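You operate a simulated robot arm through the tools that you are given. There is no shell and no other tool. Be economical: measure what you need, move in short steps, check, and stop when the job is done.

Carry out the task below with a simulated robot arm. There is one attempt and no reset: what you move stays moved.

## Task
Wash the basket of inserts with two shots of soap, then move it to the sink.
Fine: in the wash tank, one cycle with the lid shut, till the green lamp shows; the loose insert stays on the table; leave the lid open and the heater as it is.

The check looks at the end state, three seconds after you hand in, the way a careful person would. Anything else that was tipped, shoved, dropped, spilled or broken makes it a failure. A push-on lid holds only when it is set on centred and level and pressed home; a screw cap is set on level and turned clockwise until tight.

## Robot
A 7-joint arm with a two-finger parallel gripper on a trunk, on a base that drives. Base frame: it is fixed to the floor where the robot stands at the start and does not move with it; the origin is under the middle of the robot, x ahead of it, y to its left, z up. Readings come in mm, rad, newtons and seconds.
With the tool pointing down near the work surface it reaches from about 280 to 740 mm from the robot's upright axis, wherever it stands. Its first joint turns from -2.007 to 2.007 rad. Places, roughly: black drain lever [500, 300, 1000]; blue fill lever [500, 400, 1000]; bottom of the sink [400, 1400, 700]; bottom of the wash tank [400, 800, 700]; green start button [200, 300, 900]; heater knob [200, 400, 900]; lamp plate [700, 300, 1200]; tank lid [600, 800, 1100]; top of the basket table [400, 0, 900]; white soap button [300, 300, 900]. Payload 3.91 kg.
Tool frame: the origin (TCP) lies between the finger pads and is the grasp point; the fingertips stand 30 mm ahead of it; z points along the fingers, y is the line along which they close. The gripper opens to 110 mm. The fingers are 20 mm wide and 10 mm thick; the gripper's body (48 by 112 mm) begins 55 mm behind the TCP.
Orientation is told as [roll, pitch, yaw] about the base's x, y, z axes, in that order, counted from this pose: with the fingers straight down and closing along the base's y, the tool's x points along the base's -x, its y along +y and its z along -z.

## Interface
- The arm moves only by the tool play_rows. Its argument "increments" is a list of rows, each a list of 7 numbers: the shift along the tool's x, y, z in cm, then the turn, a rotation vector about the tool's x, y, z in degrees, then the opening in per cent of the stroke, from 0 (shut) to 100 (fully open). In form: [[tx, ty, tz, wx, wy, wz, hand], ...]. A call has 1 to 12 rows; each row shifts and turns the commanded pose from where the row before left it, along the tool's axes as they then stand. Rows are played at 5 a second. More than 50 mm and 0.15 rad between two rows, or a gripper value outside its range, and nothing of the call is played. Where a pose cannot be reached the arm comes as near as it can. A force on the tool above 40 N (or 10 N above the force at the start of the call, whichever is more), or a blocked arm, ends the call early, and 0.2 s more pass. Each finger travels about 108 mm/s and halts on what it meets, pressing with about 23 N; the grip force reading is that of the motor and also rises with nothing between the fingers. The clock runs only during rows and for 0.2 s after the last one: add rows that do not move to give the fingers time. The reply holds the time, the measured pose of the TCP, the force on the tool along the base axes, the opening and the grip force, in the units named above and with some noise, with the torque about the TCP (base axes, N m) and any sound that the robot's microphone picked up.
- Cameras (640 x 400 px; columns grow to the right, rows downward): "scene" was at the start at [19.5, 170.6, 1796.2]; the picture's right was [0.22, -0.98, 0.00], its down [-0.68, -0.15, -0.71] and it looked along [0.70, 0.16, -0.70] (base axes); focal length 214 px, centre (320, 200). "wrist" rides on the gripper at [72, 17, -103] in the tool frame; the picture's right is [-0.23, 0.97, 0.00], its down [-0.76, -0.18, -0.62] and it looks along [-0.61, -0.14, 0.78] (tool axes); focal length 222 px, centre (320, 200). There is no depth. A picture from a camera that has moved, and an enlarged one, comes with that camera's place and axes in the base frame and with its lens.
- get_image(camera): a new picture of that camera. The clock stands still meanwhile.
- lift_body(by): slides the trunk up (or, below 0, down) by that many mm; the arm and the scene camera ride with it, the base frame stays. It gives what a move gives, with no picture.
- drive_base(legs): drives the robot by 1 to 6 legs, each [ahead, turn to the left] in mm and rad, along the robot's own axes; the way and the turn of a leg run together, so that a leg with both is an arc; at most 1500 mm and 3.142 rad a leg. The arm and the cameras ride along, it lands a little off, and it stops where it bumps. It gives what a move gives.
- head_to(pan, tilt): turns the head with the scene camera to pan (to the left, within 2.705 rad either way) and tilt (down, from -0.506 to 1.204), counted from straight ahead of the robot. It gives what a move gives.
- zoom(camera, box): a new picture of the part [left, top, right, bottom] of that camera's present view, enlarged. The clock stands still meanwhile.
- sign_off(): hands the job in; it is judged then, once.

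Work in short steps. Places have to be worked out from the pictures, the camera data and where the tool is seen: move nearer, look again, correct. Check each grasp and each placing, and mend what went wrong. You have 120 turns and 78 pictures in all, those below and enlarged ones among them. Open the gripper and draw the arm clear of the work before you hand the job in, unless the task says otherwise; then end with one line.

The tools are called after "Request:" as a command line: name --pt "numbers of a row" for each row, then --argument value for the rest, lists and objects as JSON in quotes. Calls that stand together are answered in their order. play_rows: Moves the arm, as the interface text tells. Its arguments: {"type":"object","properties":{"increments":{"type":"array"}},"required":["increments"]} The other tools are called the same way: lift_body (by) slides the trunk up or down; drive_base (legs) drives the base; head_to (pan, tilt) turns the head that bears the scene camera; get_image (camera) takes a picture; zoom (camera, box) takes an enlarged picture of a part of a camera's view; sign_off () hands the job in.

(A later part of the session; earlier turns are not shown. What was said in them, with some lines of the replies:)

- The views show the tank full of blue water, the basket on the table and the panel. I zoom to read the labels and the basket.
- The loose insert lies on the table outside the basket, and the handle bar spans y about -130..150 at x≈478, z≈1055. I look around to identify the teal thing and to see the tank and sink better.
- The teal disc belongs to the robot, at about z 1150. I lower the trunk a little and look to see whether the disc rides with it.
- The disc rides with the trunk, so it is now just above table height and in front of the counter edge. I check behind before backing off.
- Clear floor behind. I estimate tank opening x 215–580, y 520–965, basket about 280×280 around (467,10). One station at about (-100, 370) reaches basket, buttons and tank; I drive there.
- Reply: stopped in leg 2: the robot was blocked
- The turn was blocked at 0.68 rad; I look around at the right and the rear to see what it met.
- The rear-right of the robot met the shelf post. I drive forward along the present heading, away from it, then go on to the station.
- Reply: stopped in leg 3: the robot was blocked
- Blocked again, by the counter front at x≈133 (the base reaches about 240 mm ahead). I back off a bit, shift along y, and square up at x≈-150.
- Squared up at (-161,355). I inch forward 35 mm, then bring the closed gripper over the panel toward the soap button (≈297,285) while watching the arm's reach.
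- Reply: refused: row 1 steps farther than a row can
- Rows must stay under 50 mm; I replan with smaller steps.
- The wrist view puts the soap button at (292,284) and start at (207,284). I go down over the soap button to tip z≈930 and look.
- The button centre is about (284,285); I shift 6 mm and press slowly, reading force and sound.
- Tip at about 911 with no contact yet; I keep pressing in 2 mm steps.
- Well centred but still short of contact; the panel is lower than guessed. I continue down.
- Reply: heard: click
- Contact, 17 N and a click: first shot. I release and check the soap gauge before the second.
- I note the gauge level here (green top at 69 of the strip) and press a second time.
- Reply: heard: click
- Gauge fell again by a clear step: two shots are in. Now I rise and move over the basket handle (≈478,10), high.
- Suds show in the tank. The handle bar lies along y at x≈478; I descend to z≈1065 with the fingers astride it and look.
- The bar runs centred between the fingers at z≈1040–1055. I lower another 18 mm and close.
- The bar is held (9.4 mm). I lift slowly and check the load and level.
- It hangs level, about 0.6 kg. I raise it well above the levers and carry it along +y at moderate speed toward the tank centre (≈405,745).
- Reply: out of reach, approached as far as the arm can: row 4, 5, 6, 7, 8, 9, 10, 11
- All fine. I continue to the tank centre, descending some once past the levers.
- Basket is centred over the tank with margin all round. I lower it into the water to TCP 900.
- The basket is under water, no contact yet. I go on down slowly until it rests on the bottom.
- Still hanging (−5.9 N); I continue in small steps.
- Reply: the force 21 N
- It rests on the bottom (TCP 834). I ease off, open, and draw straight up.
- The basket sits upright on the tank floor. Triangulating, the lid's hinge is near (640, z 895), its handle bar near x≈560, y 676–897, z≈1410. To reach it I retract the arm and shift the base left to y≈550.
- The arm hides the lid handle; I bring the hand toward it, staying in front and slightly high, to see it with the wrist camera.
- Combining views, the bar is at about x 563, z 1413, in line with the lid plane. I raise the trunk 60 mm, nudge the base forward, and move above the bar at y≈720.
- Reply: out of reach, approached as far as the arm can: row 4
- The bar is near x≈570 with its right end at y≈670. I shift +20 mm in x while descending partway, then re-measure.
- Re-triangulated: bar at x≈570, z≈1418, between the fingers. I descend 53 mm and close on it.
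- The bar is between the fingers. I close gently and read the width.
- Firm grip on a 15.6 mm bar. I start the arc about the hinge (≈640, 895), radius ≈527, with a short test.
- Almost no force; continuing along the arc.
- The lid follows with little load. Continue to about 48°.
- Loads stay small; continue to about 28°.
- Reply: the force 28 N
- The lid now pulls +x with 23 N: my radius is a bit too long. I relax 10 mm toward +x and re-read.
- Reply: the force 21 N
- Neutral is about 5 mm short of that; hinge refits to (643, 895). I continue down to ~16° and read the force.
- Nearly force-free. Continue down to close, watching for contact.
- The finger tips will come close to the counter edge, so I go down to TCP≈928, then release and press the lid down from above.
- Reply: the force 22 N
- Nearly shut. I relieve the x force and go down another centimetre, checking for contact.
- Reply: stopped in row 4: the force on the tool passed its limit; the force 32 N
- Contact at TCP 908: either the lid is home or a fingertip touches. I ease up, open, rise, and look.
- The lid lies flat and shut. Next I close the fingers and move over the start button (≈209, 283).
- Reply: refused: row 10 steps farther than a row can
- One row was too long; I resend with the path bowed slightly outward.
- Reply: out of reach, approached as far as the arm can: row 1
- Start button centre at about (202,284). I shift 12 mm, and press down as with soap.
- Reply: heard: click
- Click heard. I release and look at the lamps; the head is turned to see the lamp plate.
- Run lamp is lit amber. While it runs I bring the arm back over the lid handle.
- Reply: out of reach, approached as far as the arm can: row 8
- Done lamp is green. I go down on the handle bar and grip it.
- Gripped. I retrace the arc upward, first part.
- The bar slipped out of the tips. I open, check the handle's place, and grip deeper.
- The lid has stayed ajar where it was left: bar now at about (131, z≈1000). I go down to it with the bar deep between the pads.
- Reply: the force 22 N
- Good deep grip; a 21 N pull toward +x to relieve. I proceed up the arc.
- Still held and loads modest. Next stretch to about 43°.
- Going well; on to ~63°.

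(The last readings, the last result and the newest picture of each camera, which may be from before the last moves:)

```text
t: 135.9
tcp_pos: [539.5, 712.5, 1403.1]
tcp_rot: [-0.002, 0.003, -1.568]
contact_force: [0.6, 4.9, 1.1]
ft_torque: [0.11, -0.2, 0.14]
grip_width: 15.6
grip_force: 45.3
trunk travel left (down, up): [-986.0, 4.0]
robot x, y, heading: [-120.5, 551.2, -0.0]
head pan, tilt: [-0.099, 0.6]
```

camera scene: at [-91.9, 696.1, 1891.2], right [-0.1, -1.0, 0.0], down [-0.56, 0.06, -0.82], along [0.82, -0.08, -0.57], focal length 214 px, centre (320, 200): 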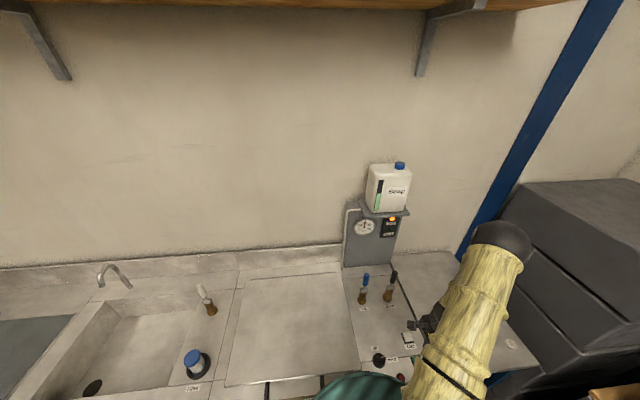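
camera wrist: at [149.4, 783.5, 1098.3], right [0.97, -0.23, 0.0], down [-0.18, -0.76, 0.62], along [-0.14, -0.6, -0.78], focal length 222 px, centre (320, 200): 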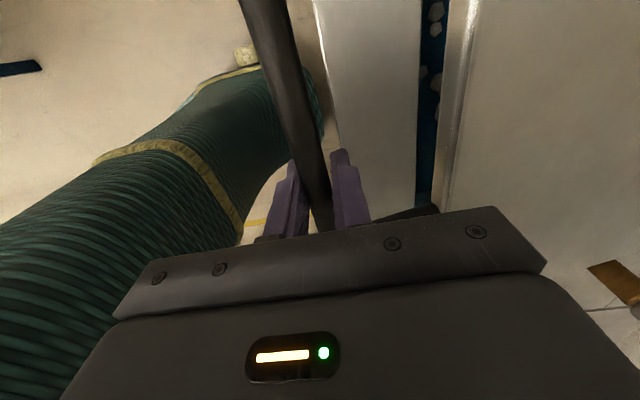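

Last bit to the original open position, then release and rise.

Request:
play_rows --pt "0 1.7 -0.35 0 0 0 0" --pt "0 1.6 -0.3 0 0 0 0" --pt "0 0 0 0 0 0 0" --pt "0 0 0 0 0 0 30" --pt "0 0 0 0 0 0 60" --pt "0 0 0 0 0 0 60"

Request:
play_rows --pt "0 0 -3 0 0 0 60" --pt "0 0 -3 0 0 0 60" --pt "0 0 -2.5 0 0 0 60" --pt "0 -3 -1 0 0 0 60" --pt "0 -4.5 0 0 0 0 60" --pt "0 -4.5 0 0 0 0 60" --pt "0 -4.5 0 0 0 0 60" --pt "0 -3 0 0 0 0 60"

Request:
get_image --camera "scene"

```text
t: 137.3
tcp_pos: [572.0, 712.5, 1408.6]
tcp_rot: [-0.004, 0.004, -1.565]
contact_force: [0.6, 0.5, 0.1]
ft_torque: [-0.01, 0.02, 0.03]
grip_width: 66.0
grip_force: 0.0
trunk travel left (down, up): [-986.0, 4.0]
robot x, y, heading: [-118.8, 551.7, -0.0]
head pan, tilt: [-0.099, 0.6]
```

```text
t: 139.1
tcp_pos: [533.7, 747.1, 1519.4]
tcp_rot: [-0.002, 0.004, -1.567]
contact_force: [0.5, -0.3, -0.4]
ft_torque: [0.01, 0.0, 0.0]
grip_width: 65.8
grip_force: 0.1
out of reach, approached as far as the arm can: row 3, 4, 5, 6, 7, 8
trunk travel left (down, up): [-986.0, 4.0]
robot x, y, heading: [-121.5, 552.3, 0.0]
head pan, tilt: [-0.099, 0.6]
```

```text
19 pictures are left
camera scene: at [-92.7, 696.4, 1891.2], right [-0.1, -0.99, 0.0], down [-0.56, 0.06, -0.83], along [0.82, -0.08, -0.56], focal length 214 px, centre (320, 200)
```

scene: 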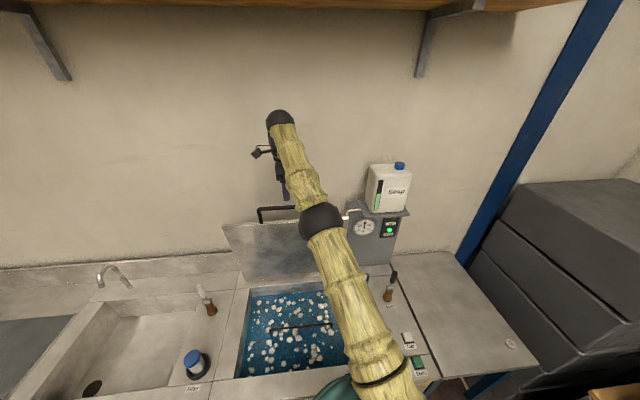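

The lid stays open with Done green. Now I settle the arm, retract it, and move the base to y≈1060 where both tank and sink are in reach.

Request:
play_rows --pt "0 0 1 0 0 0 40" --pt "0 0 1 0 0 0 40" --pt "0 0 1 0 0 0 40" --pt "0 0 0 0 0 0 40"

```text
t: 140.1
tcp_pos: [540.6, 747.1, 1502.4]
tcp_rot: [-0.006, 0.006, -1.572]
contact_force: [-0.5, 0.1, -0.2]
ft_torque: [0.01, -0.01, 0.0]
grip_width: 43.9
grip_force: 0.1
out of reach, approached as far as the arm can: row 1, 2, 3
trunk travel left (down, up): [-986.0, 4.0]
robot x, y, heading: [-120.7, 549.8, 0.003]
head pan, tilt: [-0.099, 0.6]
```

Request:
play_rows --pt "0 -2 0 0 0 0 40" --pt "0 -2 0 0 0 0 40" --pt "0 -2 0 0 0 0 40" --pt "0 0 0 0 0 0 40"

```text
t: 141.1
tcp_pos: [529.6, 760.1, 1518.1]
tcp_rot: [-0.002, 0.003, -1.568]
contact_force: [0.4, 0.0, -0.4]
ft_torque: [0.01, 0.03, 0.0]
grip_width: 43.7
grip_force: 0.1
out of reach, approached as far as the arm can: row 1, 2, 3
trunk travel left (down, up): [-986.0, 4.0]
robot x, y, heading: [-116.9, 557.0, 0.004]
head pan, tilt: [-0.099, 0.6]
```

The arm is at its stretched limit there and creeps sideways; I drive the base back, taking the hand clear of the lid handle, and then fold it.

Request:
drive_base --legs '[[-150, 0]]'

Request:
play_rows --pt "0 0 3 0 0 0 40" --pt "0 0 3 0 0 0 40" --pt "0 0 3 0 0 0 40" --pt "0 0 0 0 0 0 40"

```text
t: 142.4
tcp_pos: [381.1, 758.5, 1518.0]
tcp_rot: [-0.005, 0.004, -1.567]
contact_force: [0.6, 0.4, 0.1]
ft_torque: [-0.02, -0.01, -0.03]
grip_width: 44.2
grip_force: 0.0
trunk travel left (down, up): [-986.0, 4.0]
robot x, y, heading: [-266.3, 551.7, -0.003]
head pan, tilt: [-0.099, 0.6]
```

```text
t: 143.4
tcp_pos: [411.5, 768.6, 1442.2]
tcp_rot: [-0.005, 0.004, -1.567]
contact_force: [-1.0, 0.3, -0.4]
ft_torque: [-0.02, -0.02, 0.0]
grip_width: 43.8
grip_force: 0.0
out of reach, approached as far as the arm can: row 1, 2, 3
trunk travel left (down, up): [-986.0, 4.0]
robot x, y, heading: [-269.6, 554.9, -0.003]
head pan, tilt: [-0.099, 0.6]
```

I continue downward in small steps, which should get the elbow off its straight limit.

Request:
play_rows --pt "0 -0.5 3 0 0 0 40" --pt "0 -0.5 3 0 0 0 40" --pt "0 0 0 0 0 0 40"

```text
t: 144.2
tcp_pos: [425.6, 778.8, 1388.9]
tcp_rot: [-0.006, 0.003, -1.568]
contact_force: [0.2, 0.7, -0.2]
ft_torque: [0.0, 0.0, -0.02]
grip_width: 44.1
grip_force: 0.1
out of reach, approached as far as the arm can: row 1, 2
trunk travel left (down, up): [-986.0, 4.0]
robot x, y, heading: [-269.1, 553.4, -0.007]
head pan, tilt: [-0.099, 0.6]
```

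Request:
play_rows --pt "-3 0 2 0 0 0 40" --pt "-3 0 2 0 0 0 40" --pt "-3 0 2 0 0 0 40" --pt "0 0 0 0 0 0 40"

Request:
get_image --camera "scene"

```text
t: 145.2
tcp_pos: [460.8, 699.4, 1338.0]
tcp_rot: [-0.005, 0.002, -1.567]
contact_force: [0.7, 0.3, 0.9]
ft_torque: [-0.02, -0.01, 0.0]
grip_width: 44.0
grip_force: 0.1
out of reach, approached as far as the arm can: row 1, 2, 3
trunk travel left (down, up): [-986.0, 4.0]
robot x, y, heading: [-269.5, 553.2, 0.001]
head pan, tilt: [-0.099, 0.6]
```

```text
18 pictures are left
camera scene: at [-241.3, 697.5, 1891.1], right [-0.1, -0.99, 0.0], down [-0.56, 0.06, -0.83], along [0.82, -0.08, -0.56], focal length 214 px, centre (320, 200)
```

scene: 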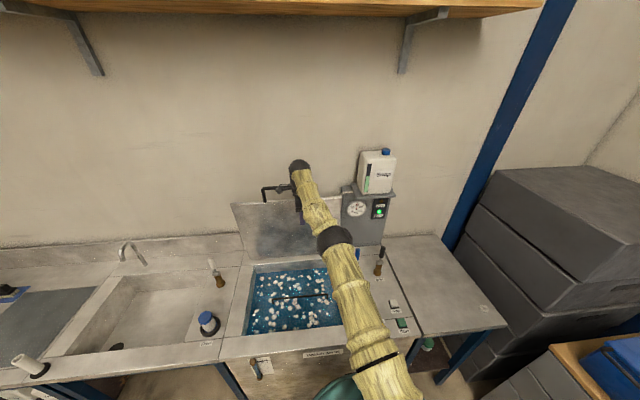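

Request:
play_rows --pt "0 -4 1 0 0 0 40" --pt "0 -4 1 0 0 0 40" --pt "0 -4 1 0 0 0 40" --pt "0 -4 1 0 0 0 40" --pt "0 0 0 0 0 0 40"

```text
t: 146.4
tcp_pos: [457.4, 724.1, 1332.2]
tcp_rot: [-0.007, 0.004, -1.567]
contact_force: [-0.6, -0.3, -0.3]
ft_torque: [0.0, 0.01, 0.03]
grip_width: 43.8
grip_force: 0.0
out of reach, approached as far as the arm can: row 1, 2, 3, 4
trunk travel left (down, up): [-986.0, 4.0]
robot x, y, heading: [-272.2, 547.6, -0.006]
head pan, tilt: [-0.099, 0.6]
```

The solver sits at a straight-elbow singularity; I tilt the tool a little to break it.

Request:
play_rows --pt "0 0 0 -8 0 0 40" --pt "0 0 0 -8 0 0 40" --pt "0 0 0 -8 0 0 40" --pt "0 0 0 0 0 0 40"

```text
t: 147.4
tcp_pos: [533.3, 747.0, 1348.8]
tcp_rot: [0.416, 0.002, -1.567]
contact_force: [-0.4, 0.2, -0.3]
ft_torque: [0.01, 0.0, -0.03]
grip_width: 44.0
grip_force: 0.0
out of reach, approached as far as the arm can: row 1, 2, 3
trunk travel left (down, up): [-986.0, 4.0]
robot x, y, heading: [-268.7, 555.5, -0.005]
head pan, tilt: [-0.099, 0.6]
```

Request:
play_rows --pt "0 0 0 8 0 0 40" --pt "0 0 0 8 0 0 40" --pt "0 0 0 8 0 0 40" --pt "-3.5 0 0 0 0 0 40" --pt "-3.5 0 0 0 0 0 40" --pt "-3.5 0 0 0 0 0 40" --pt "-3.5 0 0 0 0 0 40" --pt "0 0 0 0 0 0 40"

```text
t: 149.2
tcp_pos: [476.5, 601.5, 1329.8]
tcp_rot: [-0.006, 0.002, -1.569]
contact_force: [-0.1, -0.1, -0.1]
ft_torque: [-0.04, 0.03, 0.02]
grip_width: 44.0
grip_force: 0.2
out of reach, approached as far as the arm can: row 1, 2, 3, 4, 5, 6, 7
trunk travel left (down, up): [-986.0, 4.0]
robot x, y, heading: [-270.7, 552.2, 0.001]
head pan, tilt: [-0.099, 0.6]
```

Pure radial commands fail but lateral ones track; I try a combined lateral and inward sweep, which freed it before.

Request:
play_rows --pt "3.6 -2.6 1 0 0 0 40" --pt "3.6 -2.6 1 0 0 0 40" --pt "3.6 -2.6 1 0 0 0 40" --pt "3.6 -2.6 1 0 0 0 40" --pt "3.6 -2.6 1 0 0 0 40" --pt "3.6 -2.6 1 0 0 0 40" --pt "0 0 0 0 0 0 40"

```text
t: 150.8
tcp_pos: [422.4, 842.6, 1290.9]
tcp_rot: [-0.006, 0.002, -1.569]
contact_force: [0.5, 0.0, 0.8]
ft_torque: [0.01, -0.01, -0.01]
grip_width: 44.0
grip_force: 0.2
out of reach, approached as far as the arm can: row 1, 2, 3, 4, 5, 6
trunk travel left (down, up): [-986.0, 4.0]
robot x, y, heading: [-272.0, 553.3, -0.006]
head pan, tilt: [-0.099, 0.6]
```

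No change. All links are about z 1500, so I lower the trunk by 280 (needed anyway), which also resets the arm's command relative to the robot.

Request:
lift_body --by -250

Request:
play_rows --pt "0 -3 0 0 0 0 40" --pt "0 -3 0 0 0 0 40" --pt "0 -3 0 0 0 0 40" --pt "0 -3 0 0 0 0 40" --pt "0 -3 0 0 0 0 40" --pt "0 -3 0 0 0 0 40"

```text
t: 153.4
tcp_pos: [422.3, 843.0, 1040.2]
tcp_rot: [-0.006, 0.0, -1.569]
contact_force: [-0.6, 0.3, -0.1]
ft_torque: [-0.02, 0.01, 0.01]
grip_width: 44.0
grip_force: 0.0
trunk travel left (down, up): [-736.0, 254.0]
robot x, y, heading: [-271.1, 550.9, -0.004]
head pan, tilt: [-0.099, 0.6]
```

```text
t: 154.8
tcp_pos: [376.5, 917.4, 1063.8]
tcp_rot: [-0.006, 0.002, -1.568]
contact_force: [-0.1, -0.2, 0.0]
ft_torque: [-0.01, -0.02, -0.02]
grip_width: 43.7
grip_force: 0.1
out of reach, approached as far as the arm can: row 1, 2, 3, 4, 5, 6
trunk travel left (down, up): [-736.0, 254.0]
robot x, y, heading: [-267.7, 556.3, -0.004]
head pan, tilt: [-0.099, 0.6]
```

Only the tangential part is executed. I try tiny purely radial steps.

Request:
play_rows --pt "-0.15 -0.25 0.3 0 0 0 40" --pt "-0.15 -0.25 0.3 0 0 0 40" --pt "-0.15 -0.25 0.3 0 0 0 40" --pt "-0.3 -0.5 0.5 0 0 0 40" --pt "-0.3 -0.5 0.5 0 0 0 40" --pt "-0.3 -0.5 0.5 0 0 0 40" --pt "-0.6 -1 0.5 0 0 0 40" --pt "-0.6 -1 0.5 0 0 0 40" --pt "-0.6 -1 0.5 0 0 0 40"

```text
t: 156.8
tcp_pos: [380.2, 918.8, 1035.4]
tcp_rot: [-0.006, 0.001, -1.568]
contact_force: [0.2, -0.8, -0.9]
ft_torque: [0.01, -0.01, -0.02]
grip_width: 43.8
grip_force: 0.0
out of reach, approached as far as the arm can: row 1, 2, 3, 4, 5, 6, 7, 8, 9
trunk travel left (down, up): [-736.0, 254.0]
robot x, y, heading: [-267.5, 553.4, -0.007]
head pan, tilt: [-0.099, 0.6]
```

The arm is exactly straight; bending depends on the side the elbow may go. I try up-and-inward, then right-and-inward combinations.

Request:
play_rows --pt "-1 -2 -3.5 0 0 0 40" --pt "-1 -2 -3.5 0 0 0 40" --pt "-1 -2 -3.5 0 0 0 40" --pt "-1 -2 -3.5 0 0 0 40" --pt "-4 -2 0 0 0 0 40" --pt "-4 -2 0 0 0 0 40" --pt "-4 -2 0 0 0 0 40" --pt "-4 -2 0 0 0 0 40" --pt "-4 -2 0 0 0 0 40" --pt "-4 -2 0 0 0 0 40"

```text
t: 159.0
tcp_pos: [388.3, 752.6, 1251.9]
tcp_rot: [-0.007, 0.0, -1.567]
contact_force: [1.4, -0.9, 0.2]
ft_torque: [-0.01, 0.01, 0.01]
grip_width: 44.3
grip_force: 0.0
out of reach, approached as far as the arm can: row 1, 2, 3, 4, 5, 6, 7, 8, 9, 10
trunk travel left (down, up): [-736.0, 254.0]
robot x, y, heading: [-268.6, 550.9, -0.007]
head pan, tilt: [-0.099, 0.6]
```

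Still on the reach sphere. I combine inward motion with tilts and twists of the tool.

Request:
play_rows --pt "-1 -3 2 -8 0 0 40" --pt "-1 -3 2 -8 0 0 40" --pt "-1 -3 2 8 0 0 40" --pt "-1 -3 2 8 0 0 40" --pt "-1 -3 2 0 8 0 40" --pt "-1 -3 2 0 8 0 40" --pt "-1 -3 2 0 -8 0 40" --pt "-1 -3 2 0 -8 0 40" --pt "-1 -3 2 0 0 8 40" --pt "-1 -3 2 0 0 8 40" --pt "-1 -3 2 0 0 -8 40" --pt "-1 -3 2 0 0 -8 40"

```text
t: 161.6
tcp_pos: [418.1, 788.6, 1153.9]
tcp_rot: [-0.008, 0.003, -1.568]
contact_force: [-0.7, 0.0, 0.5]
ft_torque: [0.02, 0.01, 0.0]
grip_width: 44.2
grip_force: 0.0
out of reach, approached as far as the arm can: row 1, 2, 3, 4, 5, 6, 7, 8, 9, 10, 11, 12
trunk travel left (down, up): [-736.0, 254.0]
robot x, y, heading: [-269.5, 553.0, -0.005]
head pan, tilt: [-0.099, 0.6]
```

I climb further along the sphere with inward motion; other joints nearing their limits should force the elbow to bend.

Request:
play_rows --pt "-0.8 -2 -4.3 0 0 0 40" --pt "-0.8 -2 -4.3 0 0 0 40" --pt "-0.8 -2 -4.3 0 0 0 40" --pt "-0.8 -2 -4.3 0 0 0 40" --pt "-0.8 -2 -4.3 0 0 0 40" --pt "-0.8 -2 -4.3 0 0 0 40" --pt "-0.8 -2 -4.3 0 0 0 40" --pt "-0.8 -2 -4.3 0 0 0 40" --pt "-0.8 -2 -4.3 0 0 0 40" --pt "-0.8 -2 -4.3 0 0 0 40" --pt "-0.8 -2 -4.3 0 0 0 40" --pt "-0.8 -2 -4.3 0 0 0 40"

```text
t: 164.2
tcp_pos: [203.5, 694.2, 1462.5]
tcp_rot: [-0.003, 0.003, -1.567]
contact_force: [0.2, -0.7, 0.6]
ft_torque: [0.0, -0.01, -0.02]
grip_width: 43.9
grip_force: 0.1
out of reach, approached as far as the arm can: row 1, 3, 4, 5, 6, 7, 8, 9, 10, 11, 12
trunk travel left (down, up): [-736.0, 254.0]
robot x, y, heading: [-271.5, 554.7, -0.004]
head pan, tilt: [-0.099, 0.6]
```

One row was accepted and the radius is now slightly inside the sphere. I try inward and down from here.

Request:
play_rows --pt "-0.5 -1.5 1 0 0 0 40" --pt "-0.5 -1.5 1 0 0 0 40" --pt "-0.5 -1.5 1 0 0 0 40" --pt "-0.5 -1.5 2 0 0 0 40" --pt "0 0 3 0 0 0 40" --pt "0 0 3 0 0 0 40"

```text
t: 165.6
tcp_pos: [143.2, 672.7, 1353.5]
tcp_rot: [-0.004, 0.002, -1.567]
contact_force: [0.0, -0.1, -0.1]
ft_torque: [-0.01, 0.03, 0.01]
grip_width: 43.9
grip_force: 0.0
trunk travel left (down, up): [-736.0, 254.0]
robot x, y, heading: [-268.3, 552.7, -0.001]
head pan, tilt: [-0.099, 0.6]
```

Freed. Now I drive to the station between tank and sink, (-122, 1060).

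Request:
drive_base --legs '[[0, 1.57], [505, 0], [0, -1.57], [142, 0]]'

Request:
head_to --pan 0.3 --tilt 0.9

Request:
get_image --camera "scene"

```text
t: 177.1
tcp_pos: [286.3, 1194.3, 1353.5]
tcp_rot: [-0.006, 0.001, -1.544]
contact_force: [0.5, -0.1, -0.1]
ft_torque: [0.0, 0.02, -0.01]
grip_width: 44.2
grip_force: 0.0
trunk travel left (down, up): [-736.0, 254.0]
robot x, y, heading: [-123.3, 1064.8, 0.021]
head pan, tilt: [-0.099, 0.6]
```

```text
t: 178.0
tcp_pos: [286.0, 1194.1, 1354.2]
tcp_rot: [-0.007, 0.001, -1.542]
contact_force: [-0.3, 0.6, -0.9]
ft_torque: [-0.02, 0.01, -0.03]
grip_width: 43.8
grip_force: 0.1
trunk travel left (down, up): [-736.0, 254.0]
robot x, y, heading: [-122.3, 1061.3, 0.026]
head pan, tilt: [0.3, 0.901]
```

```text
17 pictures are left
camera scene: at [-114.8, 1238.0, 1616.5], right [0.32, -0.95, 0.0], down [-0.74, -0.25, -0.62], along [0.59, 0.2, -0.78], focal length 214 px, centre (320, 200)
```

scene: 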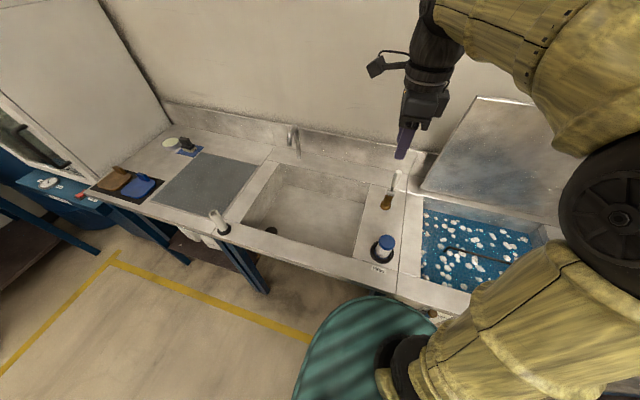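

Sink opening: x 226–600, y 1225–1705; filter and brush stand on the deck at y≈1130–1150. I lower to z 1150 and go over the basket handle (405,741).

Request:
play_rows --pt "0 0 4.5 0 0 1.5 45" --pt "0 0 4.5 0 0 0 45" --pt "0 0 4.5 0 0 0 45" --pt "0 0 4.5 0 0 0 45" --pt "0 0 2 0 0 0 45" --pt "-4.5 1.2 0 0 0 0 45" --pt "-4.5 1.2 0 0 0 0 45" --pt "-4.5 1.2 0 0 0 0 45" --pt "-4.5 1.2 0 0 0 0 45" --pt "-4.5 1.2 0 0 0 0 45" --pt "-4.5 1.2 0 0 0 0 45" --pt "-4.5 1.2 0 0 0 0 45"

Request:
play_rows --pt "-4.5 1.2 0 0 0 0 45" --pt "-4.5 1.2 0 0 0 0 45" --pt "-4.5 0.7 0 0 0 0 45" --pt "0 0 0 0 0 0 45"

Request:
get_image --camera "wrist"

```text
t: 180.6
tcp_pos: [368.9, 877.5, 1151.6]
tcp_rot: [-0.004, 0.003, -1.569]
contact_force: [0.4, 0.3, 0.8]
ft_torque: [-0.01, 0.04, 0.03]
grip_width: 49.3
grip_force: 0.0
trunk travel left (down, up): [-736.0, 254.0]
robot x, y, heading: [-124.8, 1062.9, 0.026]
head pan, tilt: [0.3, 0.901]
```

```text
t: 181.6
tcp_pos: [400.8, 746.7, 1151.0]
tcp_rot: [-0.005, 0.002, -1.569]
contact_force: [0.3, -0.6, 0.2]
ft_torque: [-0.01, 0.0, 0.02]
grip_width: 49.5
grip_force: 0.0
trunk travel left (down, up): [-736.0, 254.0]
robot x, y, heading: [-122.8, 1063.5, 0.023]
head pan, tilt: [0.3, 0.901]
```

```text
16 pictures are left
camera wrist: at [418.4, 818.0, 1256.5], right [0.97, -0.22, -0.01], down [-0.17, -0.76, 0.62], along [-0.14, -0.61, -0.78], focal length 222 px, centre (320, 200)
```

wrist: 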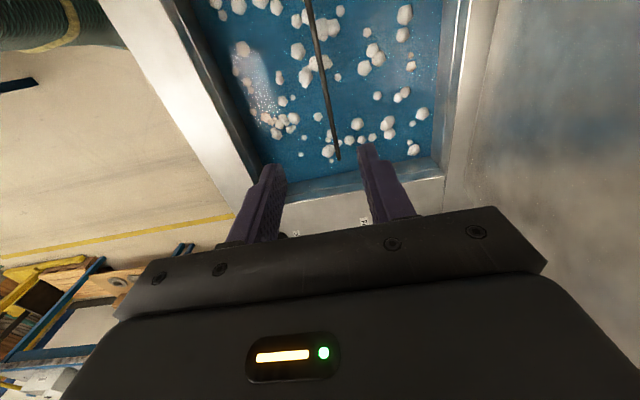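

The bar lies where I left it (x≈404). I descend straight to TCP 836 and close.

Request:
play_rows --pt "-0.5 0.3 4 0 0 0 45" --pt "0 0 4 0 0 0 45" --pt "0 0 4 0 0 0 45" --pt "0 0 4 0 0 0 45" --pt "0 0 4 0 0 0 45" --pt "0 0 4 0 0 0 45" --pt "0 0 4 0 0 0 45" --pt "0 0 2 0 0 0 45" --pt "0 0 1.4 0 0 0 45" --pt "0 0 0 0 0 0 45"

Request:
play_rows --pt "0 0 0 0 0 0 20" --pt "0 0 0 0 0 0 0" --pt "0 0 0 0 0 0 0" --pt "0 0 0 0 0 0 0"

```text
t: 183.8
tcp_pos: [401.8, 740.0, 838.1]
tcp_rot: [-0.005, 0.002, -1.569]
contact_force: [-1.1, -0.4, -0.4]
ft_torque: [0.0, 0.01, 0.0]
grip_width: 49.4
grip_force: 0.1
trunk travel left (down, up): [-736.0, 254.0]
robot x, y, heading: [-120.8, 1061.6, 0.026]
head pan, tilt: [0.3, 0.901]
```

```text
t: 184.8
tcp_pos: [402.9, 739.4, 838.1]
tcp_rot: [-0.004, 0.002, -1.569]
contact_force: [0.8, -1.0, 1.3]
ft_torque: [-0.01, -0.02, -0.01]
grip_width: 9.2
grip_force: 22.5
trunk travel left (down, up): [-736.0, 254.0]
robot x, y, heading: [-121.4, 1061.0, 0.021]
head pan, tilt: [0.3, 0.901]
```

Bar held (9.2 mm). I lift slowly out of the water, pausing to let it drain, and check.

Request:
play_rows --pt "0 0 -2 0 0 0 0" --pt "0 0 -3 0 0 0 0" --pt "0 0 -3 0 0 0 0" --pt "0 0 -3 0 0 0 0" --pt "0 0 -3 0 0 0 0" --pt "0 0 -3 0 0 0 0" --pt "0 0 -3 0 0 0 0" --pt "0 0 -3 0 0 0 0" --pt "0 0 -3 0 0 0 0" --pt "0 0 -3 0 0 0 0" --pt "0 0 0 0 0 0 0"

Request:
play_rows --pt "0 0 -2.5 0 0 0 0" --pt "0 0 -2.5 0 0 0 0" --pt "0 0 -2.5 0 0 0 0" --pt "0 0 0 0 0 0 0" --pt "0 0 0 0 0 0 0" --pt "0 0 0 0 0 0 0" --pt "0 0 0 0 0 0 0" --pt "0 0 0 0 0 0 0" --pt "0 0 0 0 0 0 0" --pt "0 0 0 0 0 0 0" --pt "0 0 0 0 0 0 0" --pt "0 0 0 0 0 0 0"

Request:
get_image --camera "wrist"

```text
t: 187.2
tcp_pos: [403.5, 739.6, 1130.0]
tcp_rot: [-0.005, 0.004, -1.569]
contact_force: [0.4, 0.0, -6.0]
ft_torque: [0.1, 0.02, 0.03]
grip_width: 9.2
grip_force: 23.4
trunk travel left (down, up): [-736.0, 254.0]
robot x, y, heading: [-123.2, 1060.5, 0.026]
head pan, tilt: [0.3, 0.901]
```

```text
t: 189.8
tcp_pos: [404.4, 738.6, 1202.1]
tcp_rot: [-0.005, 0.004, -1.569]
contact_force: [-0.8, -0.4, -7.1]
ft_torque: [0.09, -0.04, -0.05]
grip_width: 9.5
grip_force: 23.4
trunk travel left (down, up): [-736.0, 254.0]
robot x, y, heading: [-124.1, 1065.5, 0.024]
head pan, tilt: [0.3, 0.901]
```

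```text
15 pictures are left
camera wrist: at [421.2, 812.4, 1306.6], right [0.97, -0.23, -0.01], down [-0.17, -0.76, 0.62], along [-0.14, -0.6, -0.78], focal length 222 px, centre (320, 200)
```

wrist: 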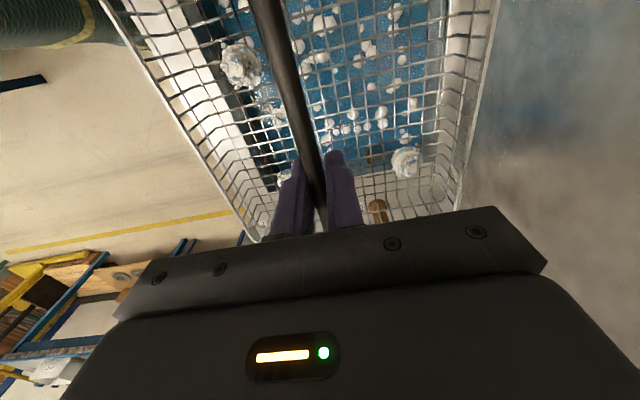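

Three soapy inserts are in the basket. I raise to clear the brush (up to ~1055) and carry along +y to the sink (y≈1400).

Request:
play_rows --pt "1 0 -2 0 0 0 0" --pt "2 0 -2 0 0 0 0" --pt "3 0 -2 0 0 0 0" --pt "3.5 0 0 0 0 0 0" --pt "3.5 0 0 0 0 0 0" --pt "3.5 0 0 0 0 0 0" --pt "3.5 0 0 0 0 0 0" --pt "3.5 0 0 0 0 0 0" --pt "3.5 0 0 0 0 0 0" --pt "3.5 0 0 0 0 0 0" --pt "3.5 0 0 0 0 0 0" --pt "3.5 0 0 0 0 0 0"

Request:
play_rows --pt "3.5 0 0 0 0 0 0" --pt "3.5 0 0 0 0 0 0" --pt "3.5 0 0 0 0 0 0" --pt "3.5 0 0 0 0 0 0" --pt "3.5 0 0 0 0 0 0" --pt "3.5 0 0 0 0 0 0" --pt "3.5 0 0 0 0 0 0" --pt "3.5 0 0 0 0 0 0" --pt "1 0 0 0 0 0 0" --pt "0 0 0 0 0 0 0"

Request:
get_image --camera "scene"

```text
t: 192.4
tcp_pos: [403.7, 1116.8, 1263.9]
tcp_rot: [-0.005, 0.002, -1.569]
contact_force: [0.3, 0.9, -5.3]
ft_torque: [0.1, -0.01, 0.03]
grip_width: 9.4
grip_force: 23.2
trunk travel left (down, up): [-736.0, 254.0]
robot x, y, heading: [-122.1, 1062.9, 0.021]
head pan, tilt: [0.3, 0.901]
```

```text
t: 194.6
tcp_pos: [404.2, 1404.1, 1263.9]
tcp_rot: [-0.006, 0.002, -1.568]
contact_force: [-0.3, -0.4, -5.7]
ft_torque: [0.09, 0.03, -0.03]
grip_width: 9.6
grip_force: 23.1
trunk travel left (down, up): [-736.0, 254.0]
robot x, y, heading: [-123.4, 1065.1, 0.027]
head pan, tilt: [0.3, 0.901]
```

```text
14 pictures are left
camera scene: at [-114.4, 1238.6, 1616.4], right [0.32, -0.95, 0.0], down [-0.74, -0.25, -0.62], along [0.59, 0.2, -0.78], focal length 214 px, centre (320, 200)
```

scene: 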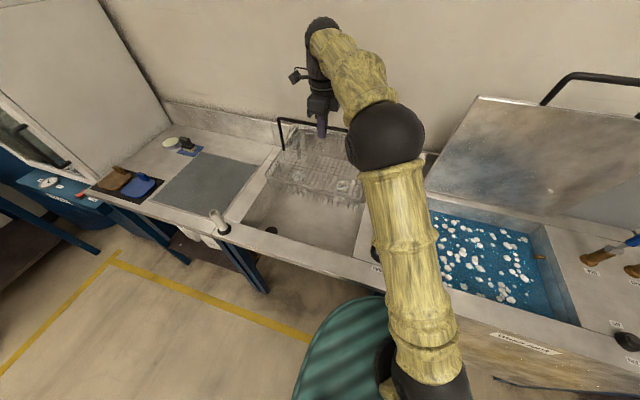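

The basket hangs over the sink, clear of tap and edges. I lower it in.

Request:
play_rows --pt "0 0 3.5 0 0 0 0" --pt "0 0 3.5 0 0 0 0" --pt "0 0 3.5 0 0 0 0" --pt "0 0 3.5 0 0 0 0" --pt "0 0 3.5 0 0 0 0" --pt "0 0 3.5 0 0 0 0" --pt "0 0 3.5 0 0 0 0" --pt "0 0 3.5 0 0 0 0" --pt "0 0 0 0 0 0 0"

Request:
get_image --camera "wrist"

```text
t: 196.6
tcp_pos: [402.0, 1405.4, 984.9]
tcp_rot: [-0.005, 0.003, -1.567]
contact_force: [0.0, 0.6, -5.4]
ft_torque: [0.1, -0.02, -0.02]
grip_width: 9.3
grip_force: 23.2
trunk travel left (down, up): [-736.0, 254.0]
robot x, y, heading: [-122.8, 1062.5, 0.024]
head pan, tilt: [0.3, 0.901]
```

```text
13 pictures are left
camera wrist: at [418.9, 1478.3, 1089.2], right [0.97, -0.23, -0.01], down [-0.17, -0.76, 0.62], along [-0.14, -0.61, -0.78], focal length 222 px, centre (320, 200)
```

wrist: 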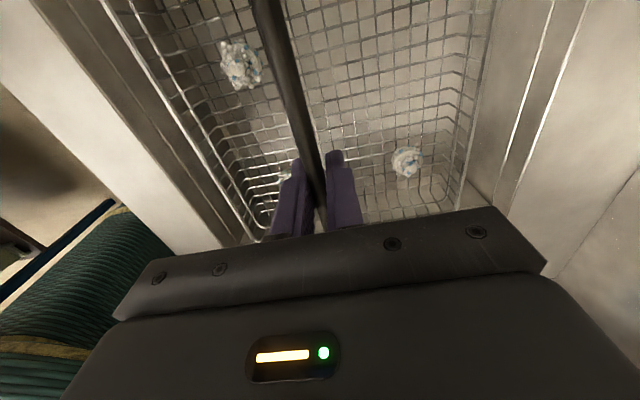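

It is inside the sink with clearance all round. I keep lowering to just above the floor, then softly.

Request:
play_rows --pt "0 0 3 0 0 0 0" --pt "0 0 3 0 0 0 0" --pt "0 0 3 0 0 0 0" --pt "0 0 2 0 0 0 0" --pt "0 0 1 0 0 0 0" --pt "0 0 0.6 0 0 0 0" --pt "0 0 0.5 0 0 0 0" --pt "0 0 0.5 0 0 0 0" --pt "0 0 0 0 0 0 0"

```text
t: 198.6
tcp_pos: [399.9, 1405.7, 849.8]
tcp_rot: [-0.004, 0.003, -1.568]
contact_force: [1.8, 0.2, 19.4]
ft_torque: [0.01, 0.04, -0.06]
grip_width: 9.6
grip_force: 23.2
trunk travel left (down, up): [-736.0, 254.0]
robot x, y, heading: [-123.0, 1064.0, 0.027]
head pan, tilt: [0.3, 0.901]
```

It rests at TCP≈850. I ease off, open, and rise straight up, then look.

Request:
play_rows --pt "0 0 -0.3 0 0 0 0" --pt "0 0 0 0 0 0 45" --pt "0 0 0 0 0 0 45" --pt "0 0 -2 0 0 0 45" --pt "0 0 -4 0 0 0 45" --pt "0 0 -4 0 0 0 45" --pt "0 0 -4 0 0 0 45" --pt "0 0 -4 0 0 0 45" --pt "0 0 -4 0 0 0 45" --pt "0 0 -4 0 0 0 45" --pt "0 0 -4 0 0 0 45"

Request:
get_image --camera "wrist"

Request:
get_image --camera "scene"

```text
t: 201.0
tcp_pos: [402.6, 1405.2, 1152.6]
tcp_rot: [-0.005, 0.002, -1.568]
contact_force: [0.3, -0.5, 0.0]
ft_torque: [0.04, -0.02, 0.04]
grip_width: 49.4
grip_force: 0.1
trunk travel left (down, up): [-736.0, 254.0]
robot x, y, heading: [-122.1, 1060.1, 0.021]
head pan, tilt: [0.3, 0.901]
```

```text
12 pictures are left
camera wrist: at [419.1, 1477.4, 1257.2], right [0.97, -0.23, -0.01], down [-0.17, -0.76, 0.62], along [-0.14, -0.61, -0.78], focal length 222 px, centre (320, 200)
```

wrist: 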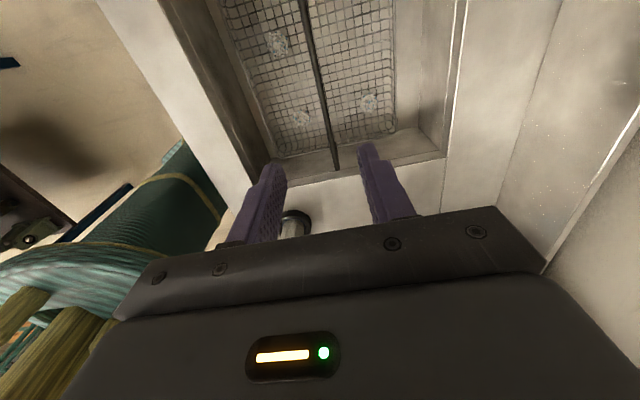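

```text
11 pictures are left
camera scene: at [-115.4, 1237.7, 1616.4], right [0.32, -0.95, 0.0], down [-0.74, -0.25, -0.62], along [0.59, 0.2, -0.78], focal length 214 px, centre (320, 200)
```

scene: 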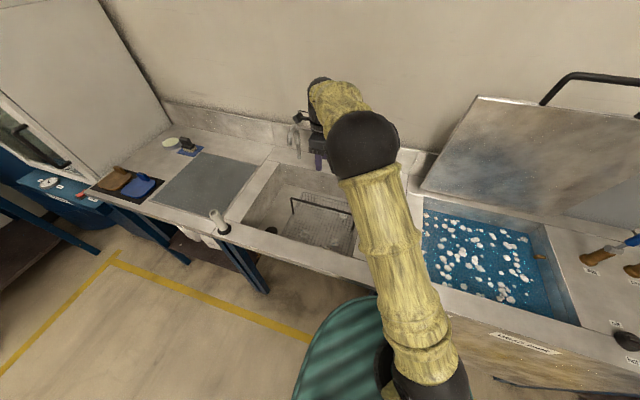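

The basket sits flat in the sink with its three inserts, lid open. I draw the arm back over the counter front and take a final overview.

Request:
play_rows --pt "0 0 -4 0 0 0 60" --pt "0 0 -4 0 0 0 60" --pt "0 -3 -3 0 0 0 60" --pt "-2 -4 0 0 0 0 60" --pt "-2 -4 0 0 0 0 60" --pt "-2 -4 0 0 0 0 60" --pt "-2 -3 0 0 0 0 60"

Request:
drive_base --legs '[[-250, 0]]'

Request:
head_to --pan -0.3 --tilt 0.5

Request:
get_image --camera "scene"

Request:
head_to --pan 0.5 --tilt 0.6

Request:
get_image --camera "scene"

```text
t: 202.6
tcp_pos: [222.9, 1323.8, 1263.7]
tcp_rot: [-0.003, 0.003, -1.568]
contact_force: [0.2, -0.4, -1.2]
ft_torque: [0.03, 0.01, -0.01]
grip_width: 66.1
grip_force: 0.1
trunk travel left (down, up): [-736.0, 254.0]
robot x, y, heading: [-122.9, 1066.1, 0.028]
head pan, tilt: [0.3, 0.901]
```

```text
t: 204.4
tcp_pos: [-30.8, 1318.6, 1263.7]
tcp_rot: [-0.003, 0.001, -1.571]
contact_force: [-0.7, 0.4, -0.6]
ft_torque: [-0.02, 0.0, 0.0]
grip_width: 65.7
grip_force: 0.0
trunk travel left (down, up): [-736.0, 254.0]
robot x, y, heading: [-377.0, 1054.5, 0.022]
head pan, tilt: [0.3, 0.901]
```

```text
t: 205.4
tcp_pos: [-29.2, 1318.0, 1263.1]
tcp_rot: [-0.005, 0.001, -1.571]
contact_force: [0.0, -1.1, -1.1]
ft_torque: [-0.01, 0.0, -0.03]
grip_width: 65.9
grip_force: 0.0
trunk travel left (down, up): [-736.0, 254.0]
robot x, y, heading: [-375.6, 1057.5, 0.019]
head pan, tilt: [-0.3, 0.499]
```

```text
10 pictures are left
camera scene: at [-351.5, 1183.6, 1650.3], right [-0.27, -0.96, 0.0], down [-0.46, 0.13, -0.88], along [0.84, -0.24, -0.48], focal length 214 px, centre (320, 200)
```

scene: 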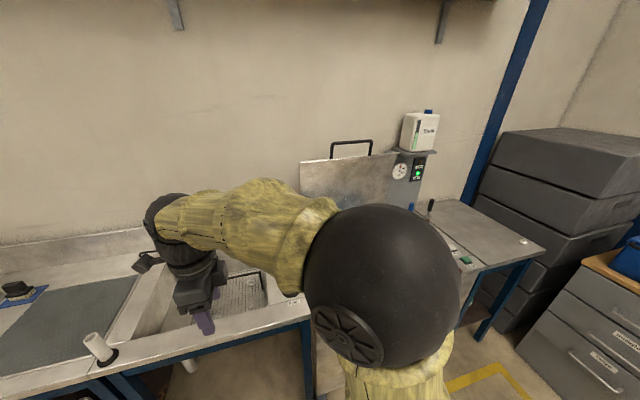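

```text
t: 206.5
tcp_pos: [-28.0, 1318.0, 1262.9]
tcp_rot: [-0.006, 0.001, -1.571]
contact_force: [1.0, -0.2, -0.4]
ft_torque: [-0.01, 0.02, 0.03]
grip_width: 65.9
grip_force: 0.0
trunk travel left (down, up): [-736.0, 254.0]
robot x, y, heading: [-374.4, 1058.2, 0.02]
head pan, tilt: [0.499, 0.6]
```

```text
9 pictures are left
camera scene: at [-362.4, 1252.4, 1641.2], right [0.5, -0.87, 0.0], down [-0.49, -0.28, -0.83], along [0.72, 0.41, -0.56], focal length 214 px, centre (320, 200)
```

scene: 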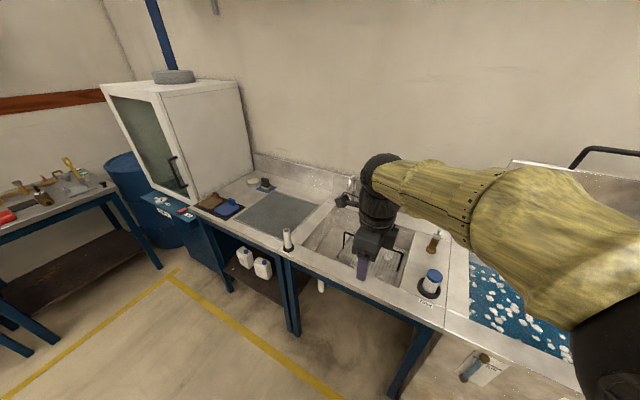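

Done lamp is green, the lid is open, and the loose insert is still on the table. The filter and brush stand where they were, the basket is in the sink, and the arm is clear. I hand in.

Request:
sign_off

```text
The job is handed in.
```

The basket of inserts was washed with two shots of soap in one lid-shut cycle until the green lamp showed, and it now sits in the sink; the lid is open, the heater is untouched and the loose insert is still on the table.
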